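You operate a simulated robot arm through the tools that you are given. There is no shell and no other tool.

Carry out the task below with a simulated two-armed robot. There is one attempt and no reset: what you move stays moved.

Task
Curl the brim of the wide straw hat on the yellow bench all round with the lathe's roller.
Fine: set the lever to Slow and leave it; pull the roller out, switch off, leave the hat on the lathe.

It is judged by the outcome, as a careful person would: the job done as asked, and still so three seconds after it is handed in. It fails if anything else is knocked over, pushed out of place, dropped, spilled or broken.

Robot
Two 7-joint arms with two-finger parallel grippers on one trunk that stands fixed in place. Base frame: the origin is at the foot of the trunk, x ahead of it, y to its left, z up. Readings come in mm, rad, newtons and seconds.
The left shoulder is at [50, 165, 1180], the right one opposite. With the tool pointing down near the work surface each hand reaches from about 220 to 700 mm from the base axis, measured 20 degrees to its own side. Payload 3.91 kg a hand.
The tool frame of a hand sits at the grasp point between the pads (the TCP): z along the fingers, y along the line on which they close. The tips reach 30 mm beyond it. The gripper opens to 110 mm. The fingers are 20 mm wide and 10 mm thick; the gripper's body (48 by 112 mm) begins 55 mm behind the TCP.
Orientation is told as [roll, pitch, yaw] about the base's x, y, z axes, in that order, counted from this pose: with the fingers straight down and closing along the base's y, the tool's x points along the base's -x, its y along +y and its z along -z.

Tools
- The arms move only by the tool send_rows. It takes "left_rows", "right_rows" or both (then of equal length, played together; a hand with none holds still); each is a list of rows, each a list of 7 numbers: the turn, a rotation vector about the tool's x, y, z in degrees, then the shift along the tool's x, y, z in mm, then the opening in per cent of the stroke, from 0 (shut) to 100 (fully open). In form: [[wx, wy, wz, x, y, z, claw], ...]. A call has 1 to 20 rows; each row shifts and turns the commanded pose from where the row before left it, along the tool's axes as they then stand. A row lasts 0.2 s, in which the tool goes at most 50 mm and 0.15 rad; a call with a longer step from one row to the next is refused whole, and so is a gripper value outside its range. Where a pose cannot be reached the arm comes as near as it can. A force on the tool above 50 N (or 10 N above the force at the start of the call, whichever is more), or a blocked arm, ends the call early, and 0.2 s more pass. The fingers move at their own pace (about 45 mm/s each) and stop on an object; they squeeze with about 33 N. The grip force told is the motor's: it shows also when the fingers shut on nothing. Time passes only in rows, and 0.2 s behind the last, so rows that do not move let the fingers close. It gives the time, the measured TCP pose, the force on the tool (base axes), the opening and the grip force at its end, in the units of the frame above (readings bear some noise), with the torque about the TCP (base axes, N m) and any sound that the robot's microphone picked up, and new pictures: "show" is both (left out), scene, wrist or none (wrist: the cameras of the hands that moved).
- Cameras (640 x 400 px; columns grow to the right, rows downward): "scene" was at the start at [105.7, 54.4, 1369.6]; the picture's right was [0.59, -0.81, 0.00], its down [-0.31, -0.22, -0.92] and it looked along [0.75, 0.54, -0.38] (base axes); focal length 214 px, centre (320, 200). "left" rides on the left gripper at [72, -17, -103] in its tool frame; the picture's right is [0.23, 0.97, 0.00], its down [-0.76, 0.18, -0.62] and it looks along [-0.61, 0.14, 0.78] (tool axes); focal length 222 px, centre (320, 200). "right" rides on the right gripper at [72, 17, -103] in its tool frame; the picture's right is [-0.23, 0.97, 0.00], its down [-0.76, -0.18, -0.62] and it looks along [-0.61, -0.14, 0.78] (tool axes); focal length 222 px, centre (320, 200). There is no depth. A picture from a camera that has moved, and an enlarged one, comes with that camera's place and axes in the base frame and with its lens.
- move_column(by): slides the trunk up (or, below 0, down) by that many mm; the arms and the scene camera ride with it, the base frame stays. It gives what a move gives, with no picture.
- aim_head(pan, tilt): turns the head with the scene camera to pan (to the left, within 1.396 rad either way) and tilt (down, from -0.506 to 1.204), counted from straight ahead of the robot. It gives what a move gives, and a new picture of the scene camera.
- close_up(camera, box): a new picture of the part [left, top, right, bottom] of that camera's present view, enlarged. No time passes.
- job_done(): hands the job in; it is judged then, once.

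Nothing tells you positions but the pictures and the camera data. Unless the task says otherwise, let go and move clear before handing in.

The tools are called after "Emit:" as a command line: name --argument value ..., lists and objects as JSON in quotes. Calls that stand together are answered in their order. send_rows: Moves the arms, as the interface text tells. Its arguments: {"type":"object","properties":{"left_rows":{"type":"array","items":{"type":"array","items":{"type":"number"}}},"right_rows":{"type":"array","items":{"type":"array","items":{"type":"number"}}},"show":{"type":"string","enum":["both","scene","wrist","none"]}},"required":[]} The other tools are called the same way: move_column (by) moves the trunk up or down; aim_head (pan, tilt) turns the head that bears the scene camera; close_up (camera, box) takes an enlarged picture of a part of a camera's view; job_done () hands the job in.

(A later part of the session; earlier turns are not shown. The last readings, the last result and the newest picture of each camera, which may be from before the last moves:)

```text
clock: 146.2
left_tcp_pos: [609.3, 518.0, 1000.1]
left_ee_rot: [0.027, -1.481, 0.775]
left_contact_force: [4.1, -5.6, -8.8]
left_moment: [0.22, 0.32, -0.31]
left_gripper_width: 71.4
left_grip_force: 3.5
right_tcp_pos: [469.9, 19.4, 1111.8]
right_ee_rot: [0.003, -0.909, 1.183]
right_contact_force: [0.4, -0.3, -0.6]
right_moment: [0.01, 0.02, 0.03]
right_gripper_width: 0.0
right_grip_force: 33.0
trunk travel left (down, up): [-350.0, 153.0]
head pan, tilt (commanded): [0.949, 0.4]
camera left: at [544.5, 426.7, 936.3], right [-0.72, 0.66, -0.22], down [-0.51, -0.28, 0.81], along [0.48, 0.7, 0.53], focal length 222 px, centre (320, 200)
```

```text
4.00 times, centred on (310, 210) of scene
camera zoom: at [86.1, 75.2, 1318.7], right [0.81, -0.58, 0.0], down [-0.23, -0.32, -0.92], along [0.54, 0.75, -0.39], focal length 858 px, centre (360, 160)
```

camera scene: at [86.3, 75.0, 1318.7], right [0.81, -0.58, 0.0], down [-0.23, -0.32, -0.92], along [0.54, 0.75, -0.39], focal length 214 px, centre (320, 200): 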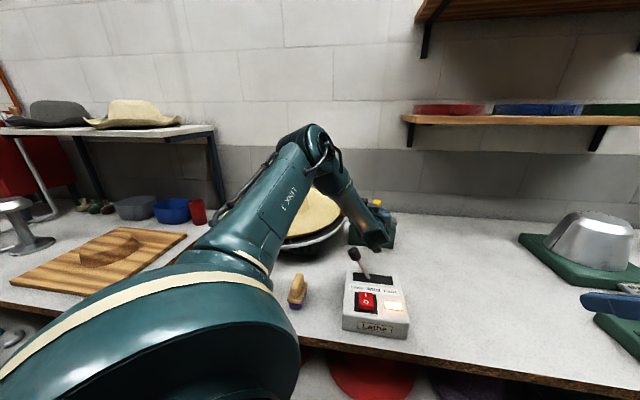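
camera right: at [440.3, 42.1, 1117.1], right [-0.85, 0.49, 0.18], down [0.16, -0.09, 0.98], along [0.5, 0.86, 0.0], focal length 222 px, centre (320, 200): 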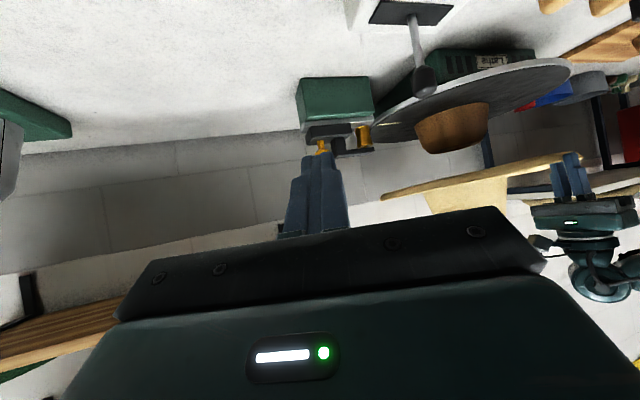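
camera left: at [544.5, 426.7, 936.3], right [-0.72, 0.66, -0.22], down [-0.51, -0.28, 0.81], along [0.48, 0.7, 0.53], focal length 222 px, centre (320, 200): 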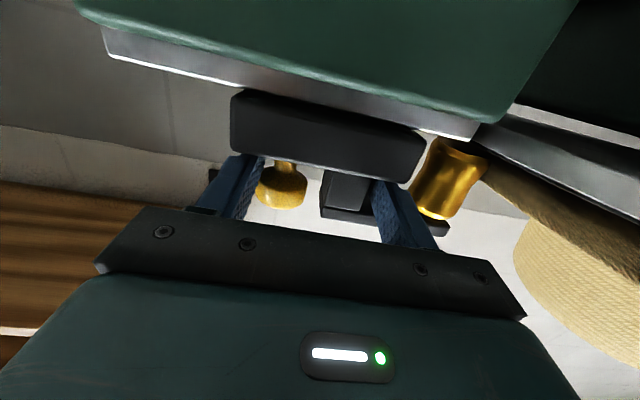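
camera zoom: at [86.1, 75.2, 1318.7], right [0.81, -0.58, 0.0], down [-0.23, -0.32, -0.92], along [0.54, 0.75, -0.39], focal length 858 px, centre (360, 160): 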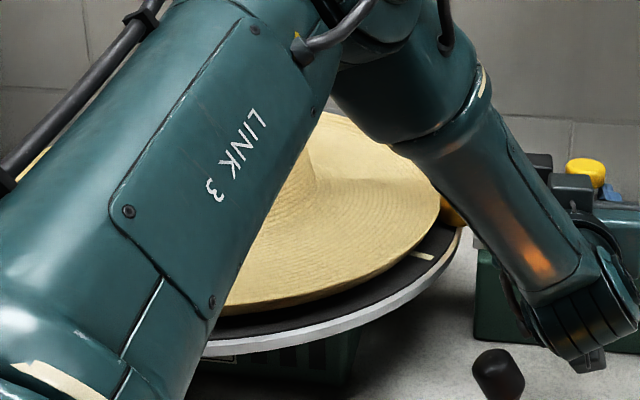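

The mark's motion gives about 5.3 s per turn, so the brim has passed the roller about twice. I'll pull the roller out now.

Emit:
send_rows --left_rows '[[0, 0, 0, 0, -6, 0.2, 62], [0, 0, 0, 0, -6, 0.2, 62], [0, 0, 0, 0, -6, 0.2, 62], [0, 0, 0, 0, -6, 0.2, 62], [0, 0, 0, 0, 0, 0, 62]]' --show "wrist"

Emit:
close_up --camera "left" --box '[160, 0, 640, 280]'

```text
clock: 147.4
left_tcp_pos: [626.3, 500.7, 1002.1]
left_ee_rot: [0.005, -1.484, 0.797]
left_contact_force: [-0.4, 2.6, -0.7]
left_moment: [0.1, 0.24, -0.14]
left_gripper_width: 69.0
left_grip_force: 8.9
right_tcp_pos: [468.6, 21.1, 1112.2]
right_ee_rot: [0.002, -0.908, 1.184]
right_contact_force: [0.8, -0.8, -0.2]
right_moment: [-0.01, -0.02, -0.01]
right_gripper_width: 0.0
right_grip_force: 33.0
trunk travel left (down, up): [-350.0, 153.0]
head pan, tilt (commanded): [0.949, 0.4]
camera left: at [561.3, 410.3, 938.3], right [-0.72, 0.66, -0.23], down [-0.51, -0.28, 0.81], along [0.48, 0.7, 0.54], focal length 222 px, centre (320, 200)
```

left: 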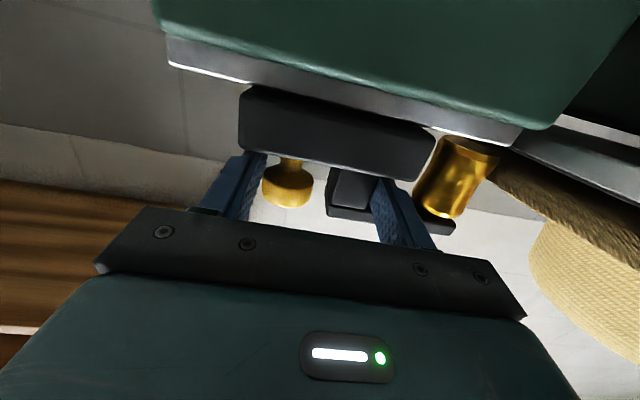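

```text
1.33 times, centred on (400, 140) of left
camera zoom: at [561.3, 410.3, 938.3], right [-0.72, 0.66, -0.23], down [-0.51, -0.28, 0.81], along [0.48, 0.7, 0.54], focal length 296 px, centre (213, 280)
```

zoom: 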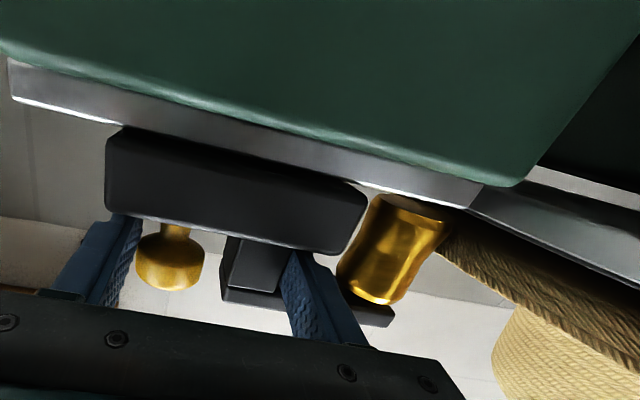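

Emit:
send_rows --left_rows '[[0, 0, 0, 0, -6, 0.2, 62], [0, 0, 0, 0, -6, 0.2, 62], [0, 0, 0, 0, -5, 0.2, 62], [0, 0, 0, 0, -4, 0.2, 62], [0, 0, 0, 0, 0, 0, 62]]' --show "wrist"

Emit:
close_up --camera "left" --box '[160, 0, 640, 280]'

```text
clock: 148.7
left_tcp_pos: [642.9, 487.0, 1001.1]
left_ee_rot: [0.004, -1.483, 0.801]
left_contact_force: [-2.4, 1.8, 0.6]
left_moment: [0.03, -0.06, 0.03]
left_gripper_width: 69.3
left_grip_force: 1.4
right_tcp_pos: [470.0, 21.5, 1111.5]
right_ee_rot: [0.0, -0.908, 1.184]
right_contact_force: [-0.3, 0.1, -0.1]
right_moment: [-0.02, -0.04, 0.02]
right_gripper_width: 0.2
right_grip_force: 33.0
trunk travel left (down, up): [-350.0, 153.0]
head pan, tilt (commanded): [0.949, 0.4]
camera left: at [576.9, 396.6, 938.3], right [-0.72, 0.66, -0.23], down [-0.51, -0.28, 0.81], along [0.47, 0.7, 0.54], focal length 222 px, centre (320, 200)
```

left: 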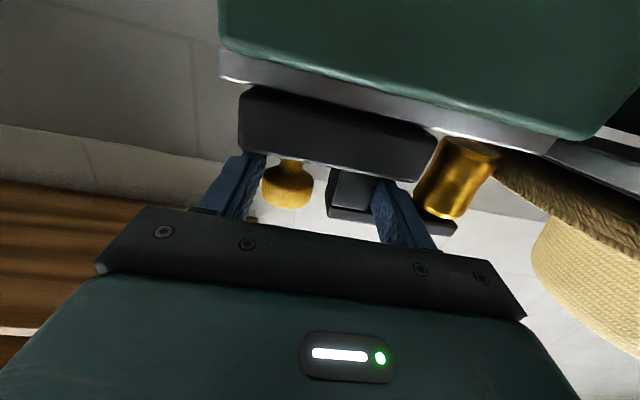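

```text
1.33 times, centred on (400, 140) of left
camera zoom: at [576.9, 396.6, 938.3], right [-0.72, 0.66, -0.23], down [-0.51, -0.28, 0.81], along [0.47, 0.7, 0.54], focal length 296 px, centre (213, 280)
```

zoom: 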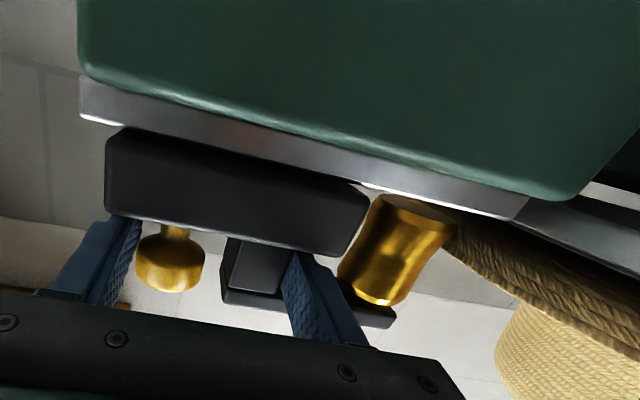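

The roller is back at its starting position. I'll open the fingers, retract, and move the arm aside to inspect the hat while it still turns.

Emit:
send_rows --left_rows '[[0, 0, 0, 0, 0, 0, 70], [0, 0, 0, 0, 0, 0, 78], [0, 0, 0, 0, 0, -12, 78], [0, 0, 0, 0, 0, -14, 78], [0, 0, 0, 0, 0, -20, 78], [0, 0, 0, 0, 0, -30, 78], [0, 0, 0, -35, -15, -10, 60], [0, 0, 0, -40, -20, 0, 40], [0, 0, 0, -40, -20, 0, 20], [0, 0, 0, 0, -40, 0, 0], [0, 0, 0, 0, -40, 0, 0]]' --show "scene"

Emit:
close_up --camera "scene" --box '[190, 130, 430, 290]'

```text
clock: 151.1
left_tcp_pos: [666.2, 352.9, 1126.5]
left_ee_rot: [0.017, -1.484, 0.789]
left_contact_force: [-0.6, -0.5, 0.2]
left_moment: [-0.04, -0.03, 0.04]
left_gripper_width: 0.1
left_grip_force: 16.9
left hand out of reach, approached as far as the arm can: row 11
right_tcp_pos: [467.8, 20.3, 1110.8]
right_ee_rot: [-0.001, -0.907, 1.186]
right_contact_force: [0.1, -0.4, 0.1]
right_moment: [-0.01, 0.03, -0.04]
right_gripper_width: 0.2
right_grip_force: 33.2
trunk travel left (down, up): [-350.0, 153.0]
head pan, tilt (commanded): [0.949, 0.4]
camera scene: at [83.8, 75.3, 1318.9], right [0.81, -0.58, 0.0], down [-0.23, -0.32, -0.92], along [0.54, 0.75, -0.39], focal length 214 px, centre (320, 200)
```

scene: 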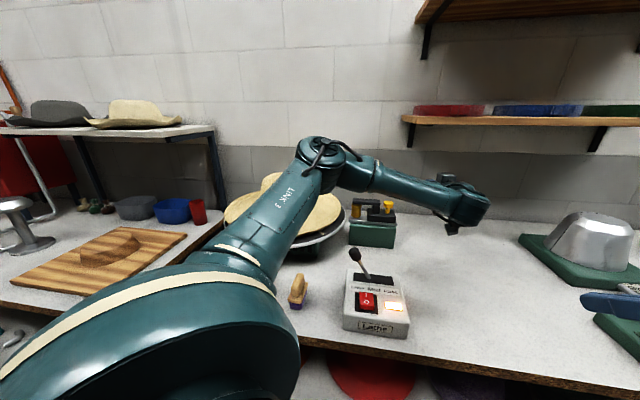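

```text
2.50 times, centred on (310, 210) of scene
camera zoom: at [83.8, 75.3, 1318.9], right [0.81, -0.58, 0.0], down [-0.23, -0.32, -0.92], along [0.54, 0.75, -0.39], focal length 536 px, centre (345, 175)
```

zoom: 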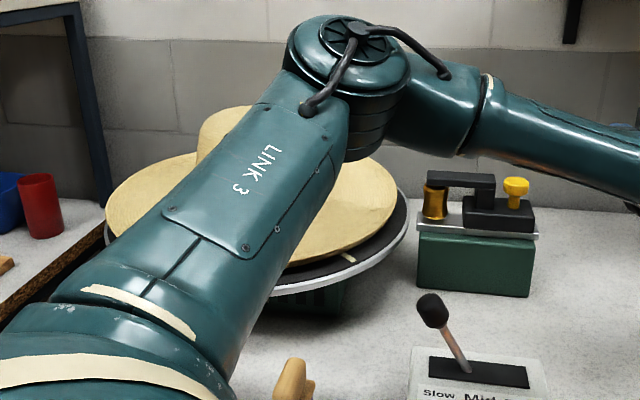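

Emit:
send_rows --left_rows '[[0, 7.73, 0, 5.5, 15.6, -20.2, 0], [0, 7.73, 0, 8.1, 15.6, -19.3, 0], [0, 7.73, 0, 10.7, 15.6, -18, 0], [0, 7.73, 0, 13, 15.6, -16.3, 0], [0, 7.73, 0, 15.1, 15.6, -14.5, 0], [0, 7.73, 0, 16.9, 15.6, -12.3, 0], [0, 7.73, 0, 18.4, 15.6, -10, 0], [0, 7.73, 0, 19.6, 15.6, -7.4, 0], [0, 7.73, 0, 20.4, 15.6, -4.7, 0], [0, 7.73, 0, 20.9, 15.6, -1.9, 0], [0, 7.73, 0, 20.9, 15.6, 0.9, 0], [0, 0, 0, 0, 0, 0, 0]]' --show "scene"

Emit:
close_up --camera "scene" --box '[170, 140, 400, 290]'

```text
clock: 153.7
left_tcp_pos: [387.1, 312.3, 1086.4]
left_ee_rot: [0.002, 0.004, 0.802]
left_contact_force: [0.4, 0.1, 0.0]
left_moment: [0.0, -0.02, 0.01]
left_gripper_width: 0.0
left_grip_force: 33.1
right_tcp_pos: [468.2, 20.4, 1112.2]
right_ee_rot: [0.003, -0.907, 1.185]
right_contact_force: [0.4, -0.1, 0.6]
right_moment: [0.03, 0.0, 0.0]
right_gripper_width: 0.4
right_grip_force: 32.6
trunk travel left (down, up): [-350.0, 153.0]
head pan, tilt (commanded): [0.949, 0.4]
camera scene: at [84.5, 75.2, 1318.8], right [0.81, -0.58, 0.0], down [-0.23, -0.32, -0.92], along [0.54, 0.75, -0.39], focal length 214 px, centre (320, 200)
```

scene: 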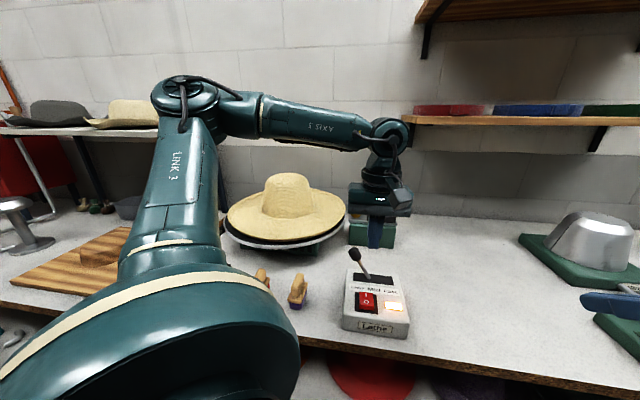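

```text
2.67 times, centred on (285, 215) of scene
camera zoom: at [84.5, 75.2, 1318.8], right [0.81, -0.58, 0.0], down [-0.23, -0.32, -0.92], along [0.54, 0.75, -0.39], focal length 572 px, centre (413, 160)
```

zoom: 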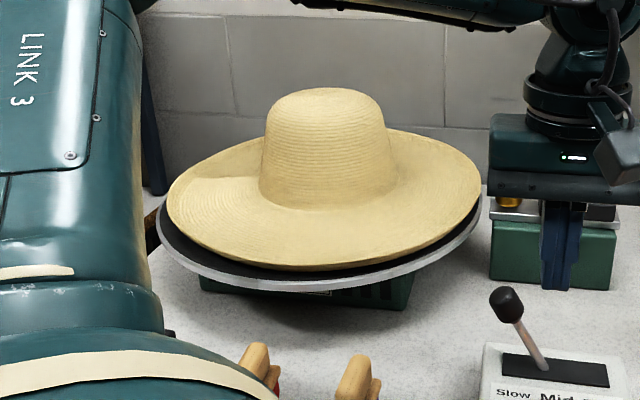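

Emit:
close_up --camera "scene" --box '[220, 165, 360, 255]'

Emit:
send_rows --left_rows '[[0, 0, 0, 0, 0, 0, 0], [0, 0, 0, 0, 0, 0, 0], [0, 0, 0, 0, 0, 0, 0], [0, 0, 0, 0, 0, 0, 0]]' --show "none"

Emit:
close_up --camera "scene" --box '[220, 165, 360, 255]'

Emit:
send_rows --left_rows '[[0, 0, 0, 0, 0, 0, 0], [0, 0, 0, 0, 0, 0, 0], [0, 0, 0, 0, 0, 0, 0], [0, 0, 0, 0, 0, 0, 0]]' --show "none"

Emit:
close_up --camera "scene" --box '[220, 165, 360, 255]'

Emit:
send_rows --left_rows '[[0, 0, 0, 0, 0, 0, 0], [0, 0, 0, 0, 0, 0, 0], [0, 0, 0, 0, 0, 0, 0], [0, 0, 0, 0, 0, 0, 0]]' --show "none"

Emit:
close_up --camera "scene" --box '[220, 165, 360, 255]'

```text
4.44 times, centred on (290, 210) of scene
camera zoom: at [84.5, 75.2, 1318.8], right [0.81, -0.58, 0.0], down [-0.23, -0.32, -0.92], along [0.54, 0.75, -0.39], focal length 953 px, centre (453, 156)
```

zoom: 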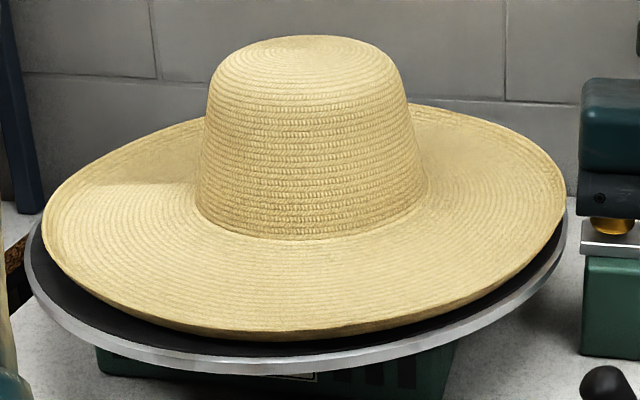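

```text
clock: 154.7
left_tcp_pos: [386.4, 312.3, 1086.2]
left_ee_rot: [0.003, 0.001, 0.803]
left_contact_force: [-0.2, -0.1, 0.2]
left_moment: [-0.01, 0.0, 0.0]
left_gripper_width: 0.1
left_grip_force: 33.0
right_tcp_pos: [468.1, 21.6, 1111.1]
right_ee_rot: [0.002, -0.908, 1.186]
right_contact_force: [0.2, -0.7, -0.9]
right_moment: [0.0, 0.02, -0.01]
right_gripper_width: 0.0
right_grip_force: 32.5
trunk travel left (down, up): [-350.0, 153.0]
head pan, tilt (commanded): [0.949, 0.4]
```

```text
4.44 times, centred on (290, 210) of scene
camera zoom: at [84.5, 75.3, 1318.8], right [0.81, -0.58, 0.0], down [-0.23, -0.32, -0.92], along [0.54, 0.75, -0.39], focal length 953 px, centre (453, 156)
```

zoom: 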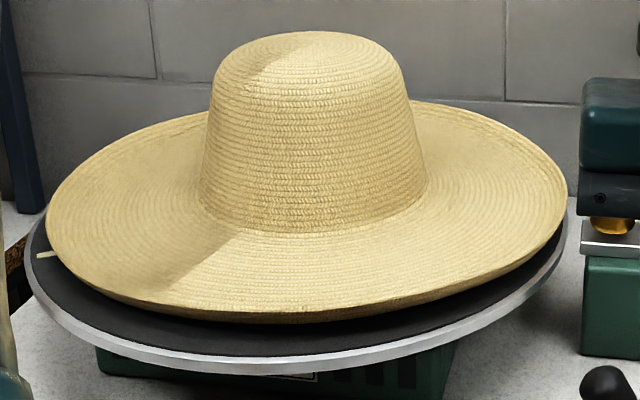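

```text
clock: 155.7
left_tcp_pos: [387.4, 312.5, 1085.9]
left_ee_rot: [0.002, 0.001, 0.802]
left_contact_force: [-0.7, -0.8, 0.7]
left_moment: [0.02, 0.01, 0.0]
left_gripper_width: 0.1
left_grip_force: 33.4
right_tcp_pos: [468.5, 22.8, 1111.8]
right_ee_rot: [0.001, -0.908, 1.185]
right_contact_force: [0.7, -0.5, 0.5]
right_moment: [-0.04, -0.05, -0.03]
right_gripper_width: 0.1
right_grip_force: 32.8
trunk travel left (down, up): [-350.0, 153.0]
head pan, tilt (commanded): [0.949, 0.4]
```

```text
4.44 times, centred on (290, 210) of scene
camera zoom: at [84.5, 75.3, 1318.8], right [0.81, -0.58, 0.0], down [-0.23, -0.32, -0.92], along [0.54, 0.75, -0.39], focal length 953 px, centre (453, 156)
```

zoom: 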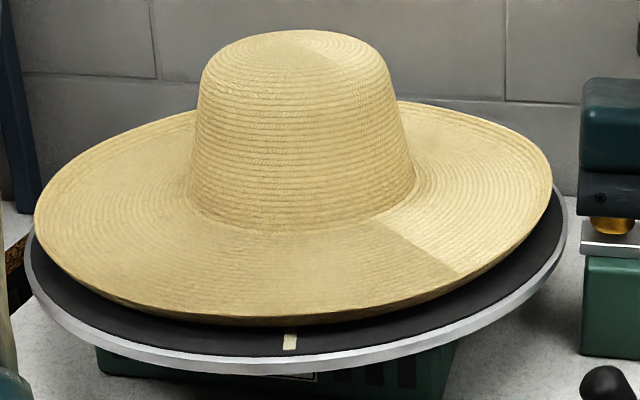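

```text
clock: 156.7
left_tcp_pos: [386.5, 312.1, 1087.4]
left_ee_rot: [0.001, 0.001, 0.803]
left_contact_force: [1.0, -0.2, -0.2]
left_moment: [-0.02, 0.01, -0.01]
left_gripper_width: 0.0
left_grip_force: 33.6
right_tcp_pos: [468.6, 19.7, 1113.0]
right_ee_rot: [0.002, -0.906, 1.186]
right_contact_force: [-0.1, 0.3, 0.6]
right_moment: [0.03, 0.03, 0.01]
right_gripper_width: 0.1
right_grip_force: 32.5
trunk travel left (down, up): [-350.0, 153.0]
head pan, tilt (commanded): [0.949, 0.4]
```

```text
4.44 times, centred on (290, 210) of scene
camera zoom: at [84.5, 75.3, 1318.8], right [0.81, -0.58, 0.0], down [-0.23, -0.32, -0.92], along [0.54, 0.75, -0.39], focal length 953 px, centre (453, 156)
```

zoom: 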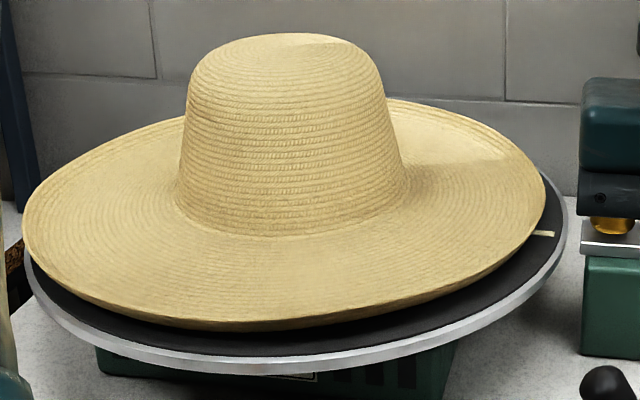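

The hat turns with the plate but sits slightly off centre, and I see no clear curl yet. The roller was probably not pressed firmly enough, since the finger yielded. I'll go back to the knob and press the roller in harder with a clamped grip.

Emit:
send_rows --left_rows '[[0, 0, 0, 0, 0, 20, 30], [0, -7.5, 0, -28.6, -7.6, 2.3, 30], [0, -7.5, 0, -28, -7.6, 6, 50], [0, -7.5, 0, -27, -7.6, 9.6, 50], [0, -7.5, 0, -25.5, -7.6, 13.1, 50], [0, -7.5, 0, -23.6, -7.6, 16.3, 50], [0, -7.5, 0, -21.3, -7.6, 19.2, 50], [0, -7.5, 0, -18.6, -7.6, 21.8, 50], [0, -7.5, 0, -15.6, -7.6, 24.1, 50], [0, -7.5, 0, -12.3, -7.6, 25.9, 60], [0, -7.5, 0, -8.8, -7.6, 27.3, 70], [0, -5, 0, 0, 0, -12, 78], [0, -5, 0, 0, 0, -15, 78], [0, 0, 0, 11.5, 3.2, 1, 78], [0, 0, 0, 11.5, 3.2, 1, 78], [0, 0, 0, 11.5, 3.2, 1, 78], [0, 0, 0, 11.5, 3.2, 1, 78], [0, 0, 0, 0, 0, 0, 78]]' --show "wrist"

Emit:
close_up --camera "left" --box '[160, 0, 500, 230]'

```text
clock: 160.4
left_tcp_pos: [613.6, 454.5, 1003.1]
left_ee_rot: [0.01, -1.482, 0.792]
left_contact_force: [0.3, 0.7, 0.3]
left_moment: [-0.01, 0.02, -0.02]
left_gripper_width: 85.6
left_grip_force: 0.0
right_tcp_pos: [468.8, 21.1, 1112.6]
right_ee_rot: [0.002, -0.907, 1.184]
right_contact_force: [0.4, 0.0, -0.1]
right_moment: [-0.01, 0.03, 0.01]
right_gripper_width: 0.1
right_grip_force: 32.4
trunk travel left (down, up): [-350.0, 153.0]
head pan, tilt (commanded): [0.949, 0.4]
camera left: at [548.0, 363.6, 939.8], right [-0.71, 0.66, -0.23], down [-0.51, -0.28, 0.81], along [0.48, 0.7, 0.54], focal length 222 px, centre (320, 200)
```

left: 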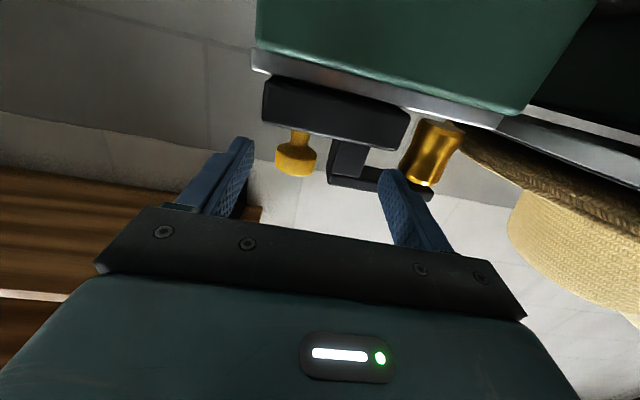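

```text
1.74 times, centred on (330, 115) of left
camera zoom: at [548.0, 363.6, 939.8], right [-0.71, 0.66, -0.23], down [-0.51, -0.28, 0.81], along [0.48, 0.7, 0.54], focal length 386 px, centre (303, 348)
```

zoom: 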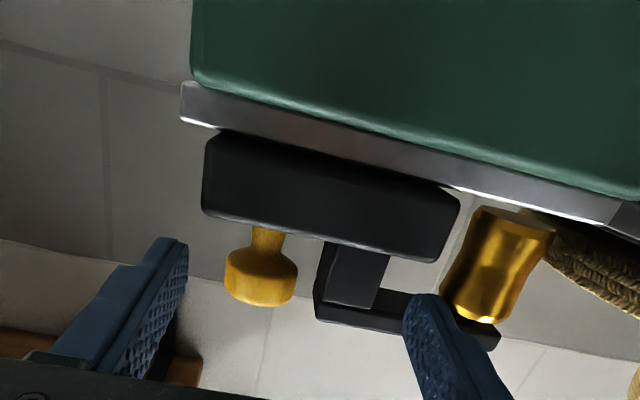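

Emit:
send_rows --left_rows '[[0, 0, 0, -0.4, 0, 11, 78], [0, 0, 0, -0.4, 0, 11, 78], [0, 0, 0, 0.3, 0, 8, 78], [0, 0, 0, 0.3, 0, 8, 78], [0, 0, 0, -0.5, 0, 6, 78], [0, 0, 0, 0, 0, 0, 70], [0, 0, 0, 0, 0, 0, 64], [0, 0, 0, 0, 0, 0, 62], [0, 0, 0, 0, 0, 0, 62]]' --show "none"

Emit:
close_up --camera "left" --box '[160, 0, 500, 230]'

```text
clock: 162.4
left_tcp_pos: [642.4, 486.2, 998.6]
left_ee_rot: [0.006, -1.482, 0.799]
left_contact_force: [-3.5, 4.2, -0.8]
left_moment: [0.02, -0.07, 0.06]
left_gripper_width: 70.8
left_grip_force: 2.1
right_tcp_pos: [468.2, 21.2, 1112.2]
right_ee_rot: [0.001, -0.908, 1.186]
right_contact_force: [0.1, 0.0, 0.4]
right_moment: [-0.01, -0.01, 0.01]
right_gripper_width: 0.0
right_grip_force: 33.0
trunk travel left (down, up): [-350.0, 153.0]
head pan, tilt (commanded): [0.949, 0.4]
```

```text
1.74 times, centred on (330, 115) of left
camera zoom: at [577.1, 395.8, 935.8], right [-0.72, 0.66, -0.23], down [-0.51, -0.28, 0.81], along [0.48, 0.7, 0.54], focal length 386 px, centre (303, 348)
```

zoom: 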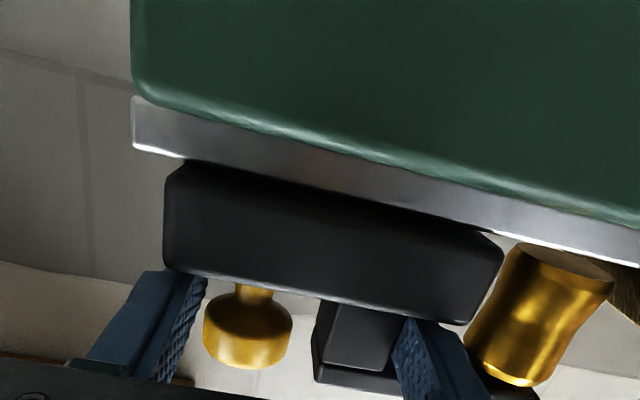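

Emit:
send_rows --left_rows '[[0, 0, 0, 0, 6, -0.2, 58], [0, 0, 0, 0, 7, -0.3, 58], [0, 0, 0, 0, 7, -0.3, 58], [0, 0, 0, 0, 7, -0.3, 58], [0, 0, 0, 0, 7, -0.3, 58], [0, 0, 0, 0, 4, -0.1, 58], [0, 0, 0, 0, 0, 0, 58]]' --show "none"

Emit:
send_rows --left_rows '[[0, 0, 0, 0, 3, -0.1, 56], [0, 0, 0, 0, 3, -0.1, 56], [0, 0, 0, 0, 0, 0, 56]]' --show "none"

Emit:
close_up --camera "left" --box '[160, 0, 640, 280]'

```text
clock: 164.1
left_tcp_pos: [614.9, 511.6, 997.9]
left_ee_rot: [0.017, -1.481, 0.79]
left_contact_force: [0.6, 0.2, -8.8]
left_moment: [0.21, 0.32, -0.22]
left_gripper_width: 65.1
left_grip_force: 18.0
right_tcp_pos: [469.1, 21.6, 1111.1]
right_ee_rot: [0.002, -0.907, 1.184]
right_contact_force: [0.0, -0.2, 0.3]
right_moment: [0.01, -0.01, 0.03]
right_gripper_width: 0.0
right_grip_force: 33.1
trunk travel left (down, up): [-350.0, 153.0]
head pan, tilt (commanded): [0.949, 0.4]
```

```text
clock: 164.8
left_tcp_pos: [611.2, 515.0, 998.9]
left_ee_rot: [0.035, -1.477, 0.769]
left_contact_force: [9.5, -1.3, -11.7]
left_moment: [0.71, 1.34, -0.32]
left_gripper_width: 63.8
left_grip_force: 45.0
right_tcp_pos: [469.9, 22.0, 1111.0]
right_ee_rot: [0.004, -0.906, 1.183]
right_contact_force: [0.1, 0.5, 0.2]
right_moment: [-0.01, -0.04, -0.02]
right_gripper_width: 0.1
right_grip_force: 32.8
trunk travel left (down, up): [-350.0, 153.0]
head pan, tilt (commanded): [0.949, 0.4]
```

```text
1.33 times, centred on (400, 140) of left
camera zoom: at [545.0, 423.9, 935.1], right [-0.72, 0.66, -0.22], down [-0.51, -0.27, 0.82], along [0.48, 0.7, 0.53], focal length 296 px, centre (213, 280)
```

zoom: 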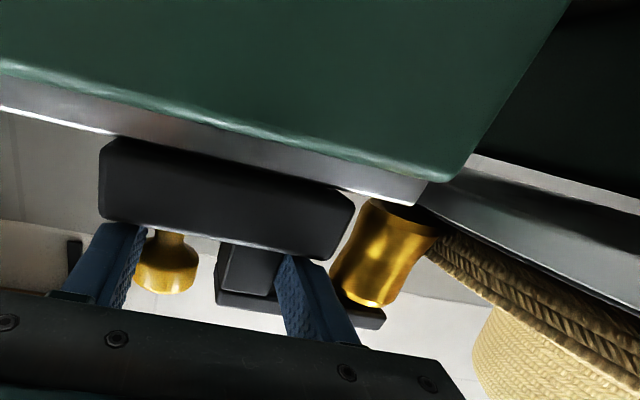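

Emit:
send_rows --left_rows '[[0, 0, 0, 0, 3, -0.1, 56], [0, 0, 0, 0, 3, -0.1, 56], [0, 0, 0, 0, 0, 0, 56]]' --show "none"

Emit:
close_up --camera "left" --box '[160, 0, 640, 280]'

Emit:
close_up --camera "right" --box '[340, 80, 560, 200]'

```text
clock: 165.7
left_tcp_pos: [609.9, 514.5, 997.6]
left_ee_rot: [0.019, -1.48, 0.775]
left_contact_force: [12.8, -9.3, -10.7]
left_moment: [0.18, -0.29, -2.9]
left_gripper_width: 63.3
left_grip_force: 44.7
right_tcp_pos: [471.6, 20.5, 1109.9]
right_ee_rot: [0.009, -0.906, 1.179]
right_contact_force: [-0.2, 0.6, 0.1]
right_moment: [0.02, 0.04, 0.01]
right_gripper_width: 0.1
right_grip_force: 32.9
trunk travel left (down, up): [-350.0, 153.0]
head pan, tilt (commanded): [0.949, 0.4]
```

```text
1.33 times, centred on (400, 140) of left
camera zoom: at [544.0, 424.6, 934.9], right [-0.71, 0.67, -0.22], down [-0.51, -0.27, 0.82], along [0.49, 0.69, 0.53], focal length 296 px, centre (213, 280)
```

zoom: 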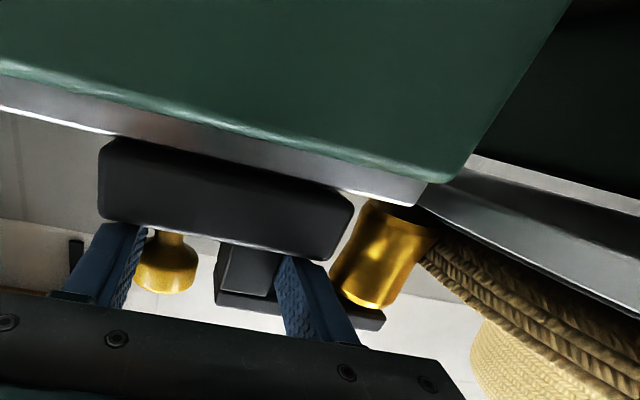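

```text
2.91 times, centred on (450, 140) of right
camera zoom: at [410.0, -89.6, 1116.3], right [-0.85, 0.5, 0.18], down [0.16, -0.09, 0.98], along [0.5, 0.86, 0.0], focal length 646 px, centre (-58, 374)
```

zoom: 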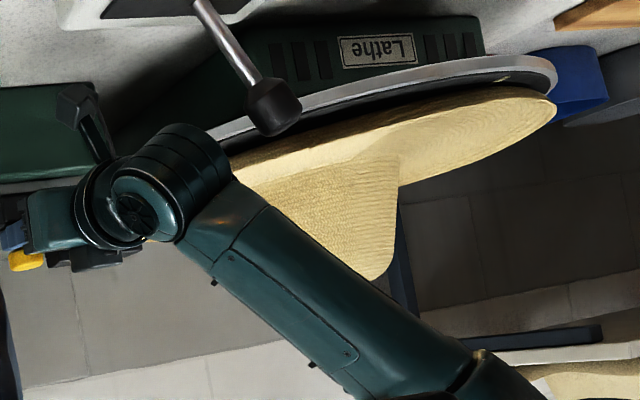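

The carriage is at its hard stop, so the roller is fully in. I'll check whether the hat itself keeps turning while the roller presses.

Emit:
close_up --camera "scene" --box '[270, 170, 350, 250]'

Emit:
send_rows --left_rows '[[0, 0, 0, 0, 0, 0, 56], [0, 0, 0, 0, 0, 0, 56]]' --show "none"

Emit:
close_up --camera "scene" --box '[270, 170, 350, 250]'

Emit:
send_rows --left_rows '[[0, 0, 0, 0, 0, 0, 56], [0, 0, 0, 0, 0, 0, 56]]' --show "none"

Emit:
close_up --camera "scene" --box '[270, 170, 350, 250]'

Emit:
send_rows --left_rows '[[0, 0, 0, 0, 0, 0, 56], [0, 0, 0, 0, 0, 0, 56]]' --show "none"

Emit:
close_up --camera "scene" --box '[270, 170, 350, 250]'

Emit:
send_rows --left_rows '[[0, 0, 0, 0, 0, 0, 56], [0, 0, 0, 0, 0, 0, 56]]' --show "none"

Emit:
close_up --camera "scene" --box '[270, 170, 350, 250]'

```text
5.00 times, centred on (310, 210) of scene
camera zoom: at [88.9, 74.7, 1318.5], right [0.81, -0.58, 0.0], down [-0.23, -0.32, -0.92], along [0.53, 0.75, -0.39], focal length 1072 px, centre (370, 150)
```

zoom: 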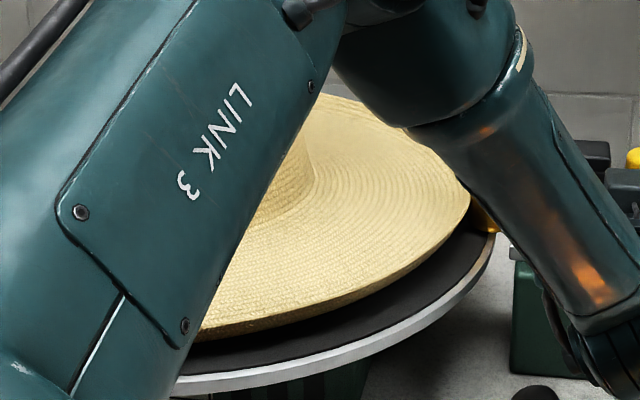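

```text
clock: 166.2
left_tcp_pos: [609.5, 516.2, 996.6]
left_ee_rot: [0.031, -1.477, 0.763]
left_contact_force: [27.3, -16.1, -11.0]
left_moment: [0.48, 0.29, -0.17]
left_gripper_width: 63.2
left_grip_force: 45.0
right_tcp_pos: [471.7, 19.8, 1110.3]
right_ee_rot: [0.006, -0.908, 1.18]
right_contact_force: [-1.0, -0.7, 0.4]
right_moment: [0.0, 0.01, -0.02]
right_gripper_width: 0.0
right_grip_force: 33.3
trunk travel left (down, up): [-350.0, 153.0]
head pan, tilt (commanded): [0.949, 0.4]
```

```text
5.00 times, centred on (310, 210) of scene
camera zoom: at [88.1, 74.8, 1318.6], right [0.81, -0.58, 0.0], down [-0.23, -0.32, -0.92], along [0.53, 0.75, -0.39], focal length 1072 px, centre (370, 150)
```

zoom: 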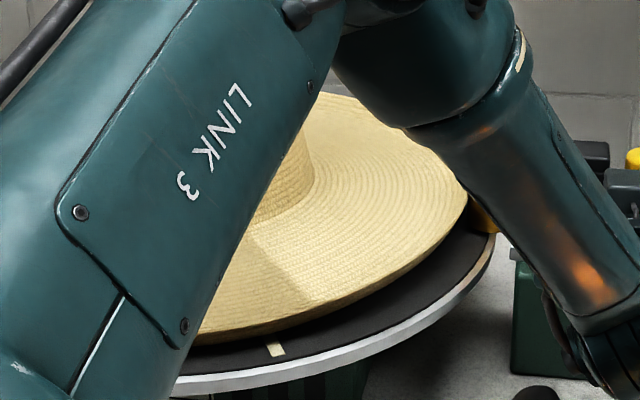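

```text
clock: 166.8
left_tcp_pos: [610.0, 514.8, 997.7]
left_ee_rot: [0.039, -1.48, 0.759]
left_contact_force: [15.7, -11.0, -7.2]
left_moment: [0.02, -0.08, -2.68]
left_gripper_width: 63.3
left_grip_force: 44.8
right_tcp_pos: [471.7, 20.1, 1110.4]
right_ee_rot: [0.009, -0.908, 1.179]
right_contact_force: [0.2, 0.1, 0.2]
right_moment: [0.07, 0.0, 0.02]
right_gripper_width: 0.2
right_grip_force: 33.3
trunk travel left (down, up): [-350.0, 153.0]
head pan, tilt (commanded): [0.949, 0.4]
```

```text
5.00 times, centred on (310, 210) of scene
camera zoom: at [88.9, 73.8, 1318.6], right [0.81, -0.58, 0.0], down [-0.23, -0.32, -0.92], along [0.53, 0.75, -0.39], focal length 1072 px, centre (370, 150)
```

zoom: 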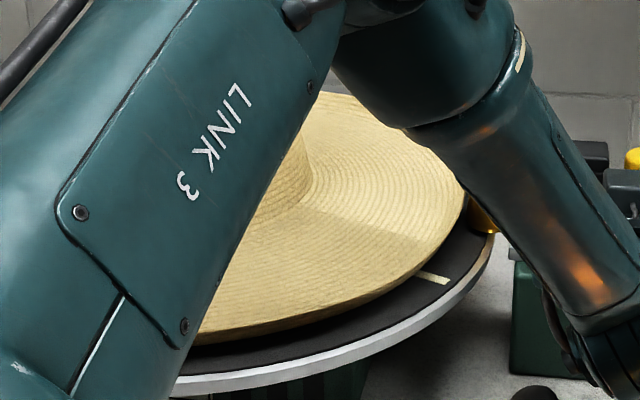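

```text
clock: 167.4
left_tcp_pos: [609.0, 515.7, 997.5]
left_ee_rot: [0.039, -1.478, 0.759]
left_contact_force: [25.6, -15.0, -10.8]
left_moment: [0.66, 0.17, -0.16]
left_gripper_width: 63.0
left_grip_force: 44.7
right_tcp_pos: [472.3, 21.0, 1110.0]
right_ee_rot: [0.008, -0.908, 1.18]
right_contact_force: [-0.1, -1.0, 0.4]
right_moment: [-0.01, -0.01, 0.04]
right_gripper_width: 0.2
right_grip_force: 33.2
trunk travel left (down, up): [-350.0, 153.0]
head pan, tilt (commanded): [0.949, 0.4]
```

```text
5.00 times, centred on (310, 210) of scene
camera zoom: at [88.1, 74.3, 1318.6], right [0.81, -0.58, 0.0], down [-0.23, -0.32, -0.92], along [0.53, 0.75, -0.39], focal length 1072 px, centre (370, 150)
```

zoom: 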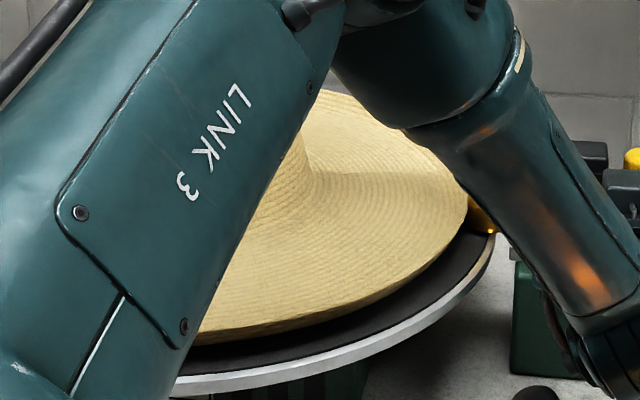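

```text
clock: 168.1
left_tcp_pos: [609.7, 515.4, 997.5]
left_ee_rot: [0.039, -1.48, 0.758]
left_contact_force: [25.8, -15.1, -10.5]
left_moment: [0.74, -0.06, -0.41]
left_gripper_width: 62.7
left_grip_force: 45.6
right_tcp_pos: [470.5, 21.1, 1109.6]
right_ee_rot: [0.008, -0.908, 1.179]
right_contact_force: [-0.5, -0.8, 0.2]
right_moment: [-0.03, 0.01, 0.01]
right_gripper_width: 0.0
right_grip_force: 32.8
trunk travel left (down, up): [-350.0, 153.0]
head pan, tilt (commanded): [0.949, 0.4]
```

```text
5.00 times, centred on (310, 210) of scene
camera zoom: at [88.1, 74.4, 1318.5], right [0.81, -0.58, 0.0], down [-0.23, -0.32, -0.92], along [0.53, 0.75, -0.39], focal length 1072 px, centre (370, 150)
```

zoom: 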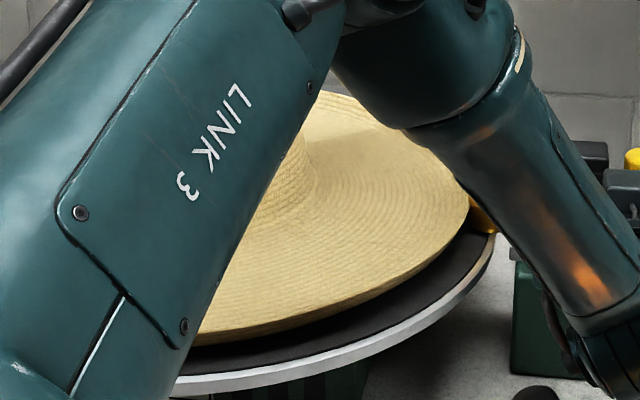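

The hat does turn with the plate while the roller presses. I'll ease the pressure a little and keep the roller in for several more full turns.

Emit:
send_rows --left_rows '[[0, 0, 0, 0, -2, 0, 58], [0, 0, 0, 0, 0, 0, 58], [0, 0, 0, 0, 0, 0, 58], [0, 0, 0, 0, 0, 0, 58], [0, 0, 0, 0, 0, 0, 58], [0, 0, 0, 0, 0, 0, 58], [0, 0, 0, 0, 0, 0, 58], [0, 0, 0, 0, 0, 0, 58], [0, 0, 0, 0, 0, 0, 58], [0, 0, 0, 0, 0, 0, 58], [0, 0, 0, 0, 0, 0, 58], [0, 0, 0, 0, 0, 0, 58], [0, 0, 0, 0, 0, 0, 58], [0, 0, 0, 0, 0, 0, 58], [0, 0, 0, 0, 0, 0, 58], [0, 0, 0, 0, 0, 0, 58], [0, 0, 0, 0, 0, 0, 58], [0, 0, 0, 0, 0, 0, 58], [0, 0, 0, 0, 0, 0, 58], [0, 0, 0, 0, 0, 0, 58]]' --show "none"

Emit:
close_up --camera "left" --box '[400, 80, 640, 280]'

Emit:
close_up --camera "scene" --box '[270, 170, 350, 250]'

Emit:
close_up --camera "right" --box '[400, 90, 560, 190]'

```text
clock: 172.2
left_tcp_pos: [608.6, 515.4, 997.3]
left_ee_rot: [0.029, -1.479, 0.773]
left_contact_force: [3.2, -8.1, -10.9]
left_moment: [0.2, 0.37, -0.46]
left_gripper_width: 68.1
left_grip_force: 3.9
right_tcp_pos: [469.6, 19.3, 1111.2]
right_ee_rot: [0.006, -0.907, 1.183]
right_contact_force: [0.8, 0.1, -1.0]
right_moment: [0.03, 0.07, -0.01]
right_gripper_width: 0.0
right_grip_force: 33.3
trunk travel left (down, up): [-350.0, 153.0]
head pan, tilt (commanded): [0.949, 0.4]
```

```text
2.00 times, centred on (520, 180) of left
camera zoom: at [542.8, 425.4, 934.7], right [-0.71, 0.66, -0.22], down [-0.51, -0.27, 0.82], along [0.48, 0.7, 0.53], focal length 444 px, centre (-80, 240)
```

zoom: 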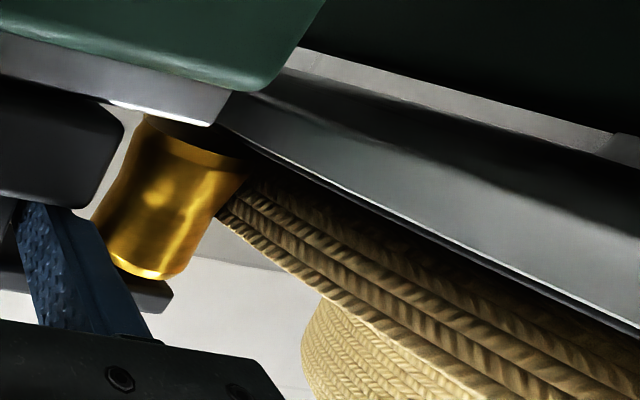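

```text
5.00 times, centred on (310, 210) of scene
camera zoom: at [86.6, 75.3, 1318.6], right [0.81, -0.58, 0.0], down [-0.23, -0.32, -0.92], along [0.54, 0.75, -0.39], focal length 1072 px, centre (370, 150)
```

zoom: 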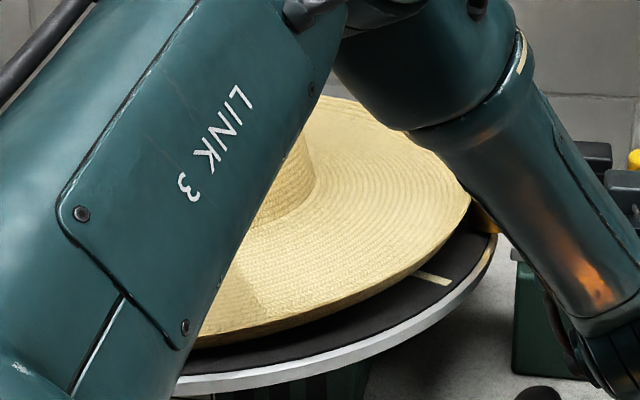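

```text
4.00 times, centred on (480, 140) of right
camera zoom: at [408.1, -89.1, 1117.3], right [-0.85, 0.5, 0.18], down [0.16, -0.09, 0.98], along [0.5, 0.86, 0.0], focal length 888 px, centre (-320, 440)
```

zoom: 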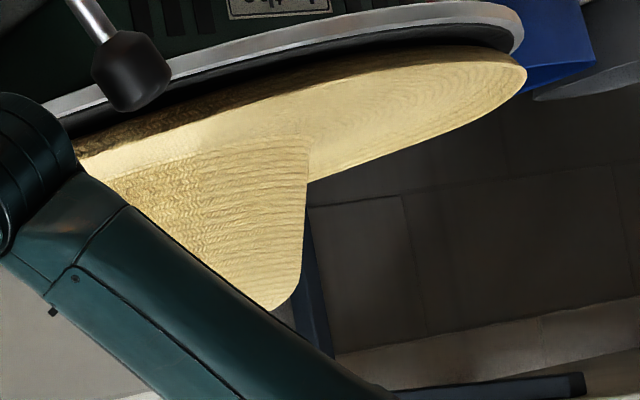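

Emit:
send_rows --left_rows '[[0, 0, 0, 0, 0, 0, 58], [0, 0, 0, 0, 0, 0, 58], [0, 0, 0, 0, 0, 0, 58], [0, 0, 0, 0, 0, 0, 58], [0, 0, 0, 0, 0, 0, 58], [0, 0, 0, 0, 0, 0, 58], [0, 0, 0, 0, 0, 0, 58], [0, 0, 0, 0, 0, 0, 58], [0, 0, 0, 0, 0, 0, 58], [0, 0, 0, 0, 0, 0, 58], [0, 0, 0, 0, 0, 0, 58], [0, 0, 0, 0, 0, 0, 58], [0, 0, 0, 0, 0, 0, 58], [0, 0, 0, 0, 0, 0, 58], [0, 0, 0, 0, 0, 0, 58], [0, 0, 0, 0, 0, 0, 58], [0, 0, 0, 0, 0, 0, 58], [0, 0, 0, 0, 0, 0, 58], [0, 0, 0, 0, 0, 0, 58], [0, 0, 0, 0, 0, 0, 58]]' --show "none"

Emit:
close_up --camera "scene" --box '[280, 180, 350, 235]'

Emit:
close_up --camera "left" --box '[460, 120, 580, 200]'

```text
clock: 176.4
left_tcp_pos: [607.8, 515.7, 998.1]
left_ee_rot: [0.024, -1.48, 0.776]
left_contact_force: [9.7, -8.2, -9.9]
left_moment: [0.05, 0.6, -0.14]
left_gripper_width: 69.8
left_grip_force: 6.9
right_tcp_pos: [469.9, 21.6, 1112.0]
right_ee_rot: [0.002, -0.907, 1.184]
right_contact_force: [-0.6, 0.0, 0.2]
right_moment: [-0.01, -0.01, -0.02]
right_gripper_width: 0.0
right_grip_force: 32.8
trunk travel left (down, up): [-350.0, 153.0]
head pan, tilt (commanded): [0.949, 0.4]
```

```text
7.27 times, centred on (315, 208) of scene
camera zoom: at [86.4, 75.5, 1318.6], right [0.81, -0.58, 0.0], down [-0.23, -0.32, -0.92], along [0.54, 0.75, -0.39], focal length 1560 px, centre (356, 146)
```

zoom: 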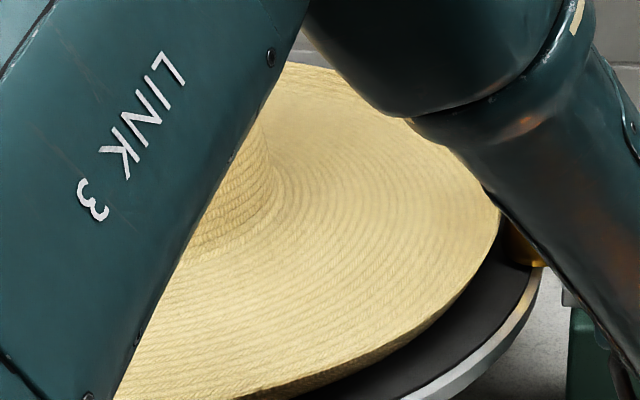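

```text
5.00 times, centred on (520, 160) of left
camera zoom: at [542.7, 425.6, 934.7], right [-0.71, 0.66, -0.22], down [-0.51, -0.27, 0.82], along [0.48, 0.7, 0.53], focal length 1111 px, centre (-680, 400)
```

zoom: 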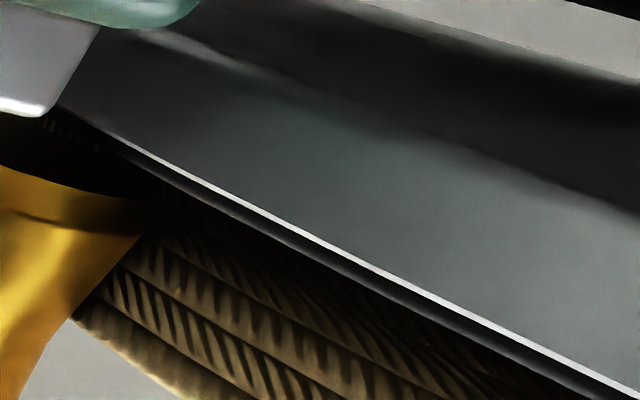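

The roller is pushing the hat aside a little. I'll use the right hand's camera at brim level for a profile view of the brim while it turns.

Emit:
send_rows --right_rows '[[0, 0, 0, 34.1, 0, 26.7, 0], [0, 0, 0, 34.1, 0, 26.7, 0], [0, 0, 0, 34.1, 0, 26.7, 0]]' --show "wrist"

Emit:
close_up --camera "right" --box '[400, 100, 600, 220]'

```text
clock: 177.2
left_tcp_pos: [609.0, 516.3, 997.7]
left_ee_rot: [0.03, -1.481, 0.772]
left_contact_force: [5.5, -9.1, -11.3]
left_moment: [0.2, 0.38, -0.4]
left_gripper_width: 69.3
left_grip_force: 5.7
right_tcp_pos: [467.8, 20.5, 981.0]
right_ee_rot: [0.004, -0.908, 1.185]
right_contact_force: [-1.0, 0.1, -0.3]
right_moment: [0.01, -0.02, -0.04]
right_gripper_width: 0.0
right_grip_force: 32.8
trunk travel left (down, up): [-350.0, 153.0]
head pan, tilt (commanded): [0.949, 0.4]
camera right: at [405.8, -90.1, 987.9], right [-0.85, 0.49, 0.18], down [0.16, -0.09, 0.98], along [0.5, 0.87, 0.0], focal length 222 px, centre (320, 200)
```

right: 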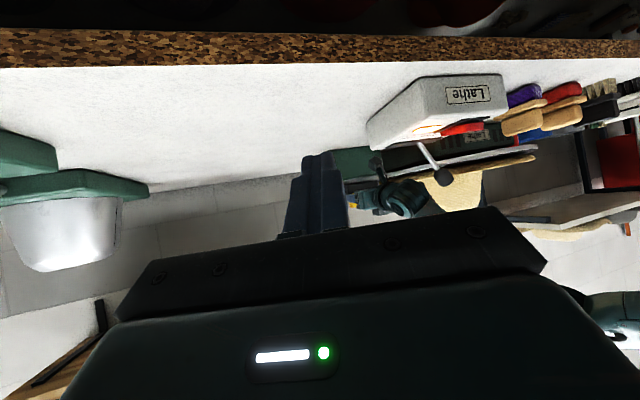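

```text
3.20 times, centred on (500, 160) of right
camera zoom: at [405.8, -90.1, 987.9], right [-0.85, 0.49, 0.18], down [0.16, -0.09, 0.98], along [0.5, 0.87, 0.0], focal length 711 px, centre (-256, 328)
```

zoom: 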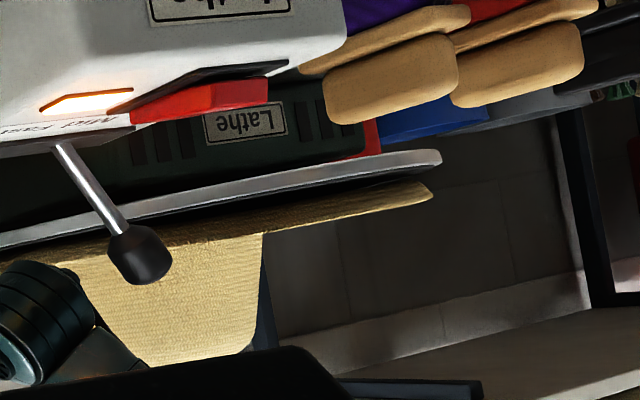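

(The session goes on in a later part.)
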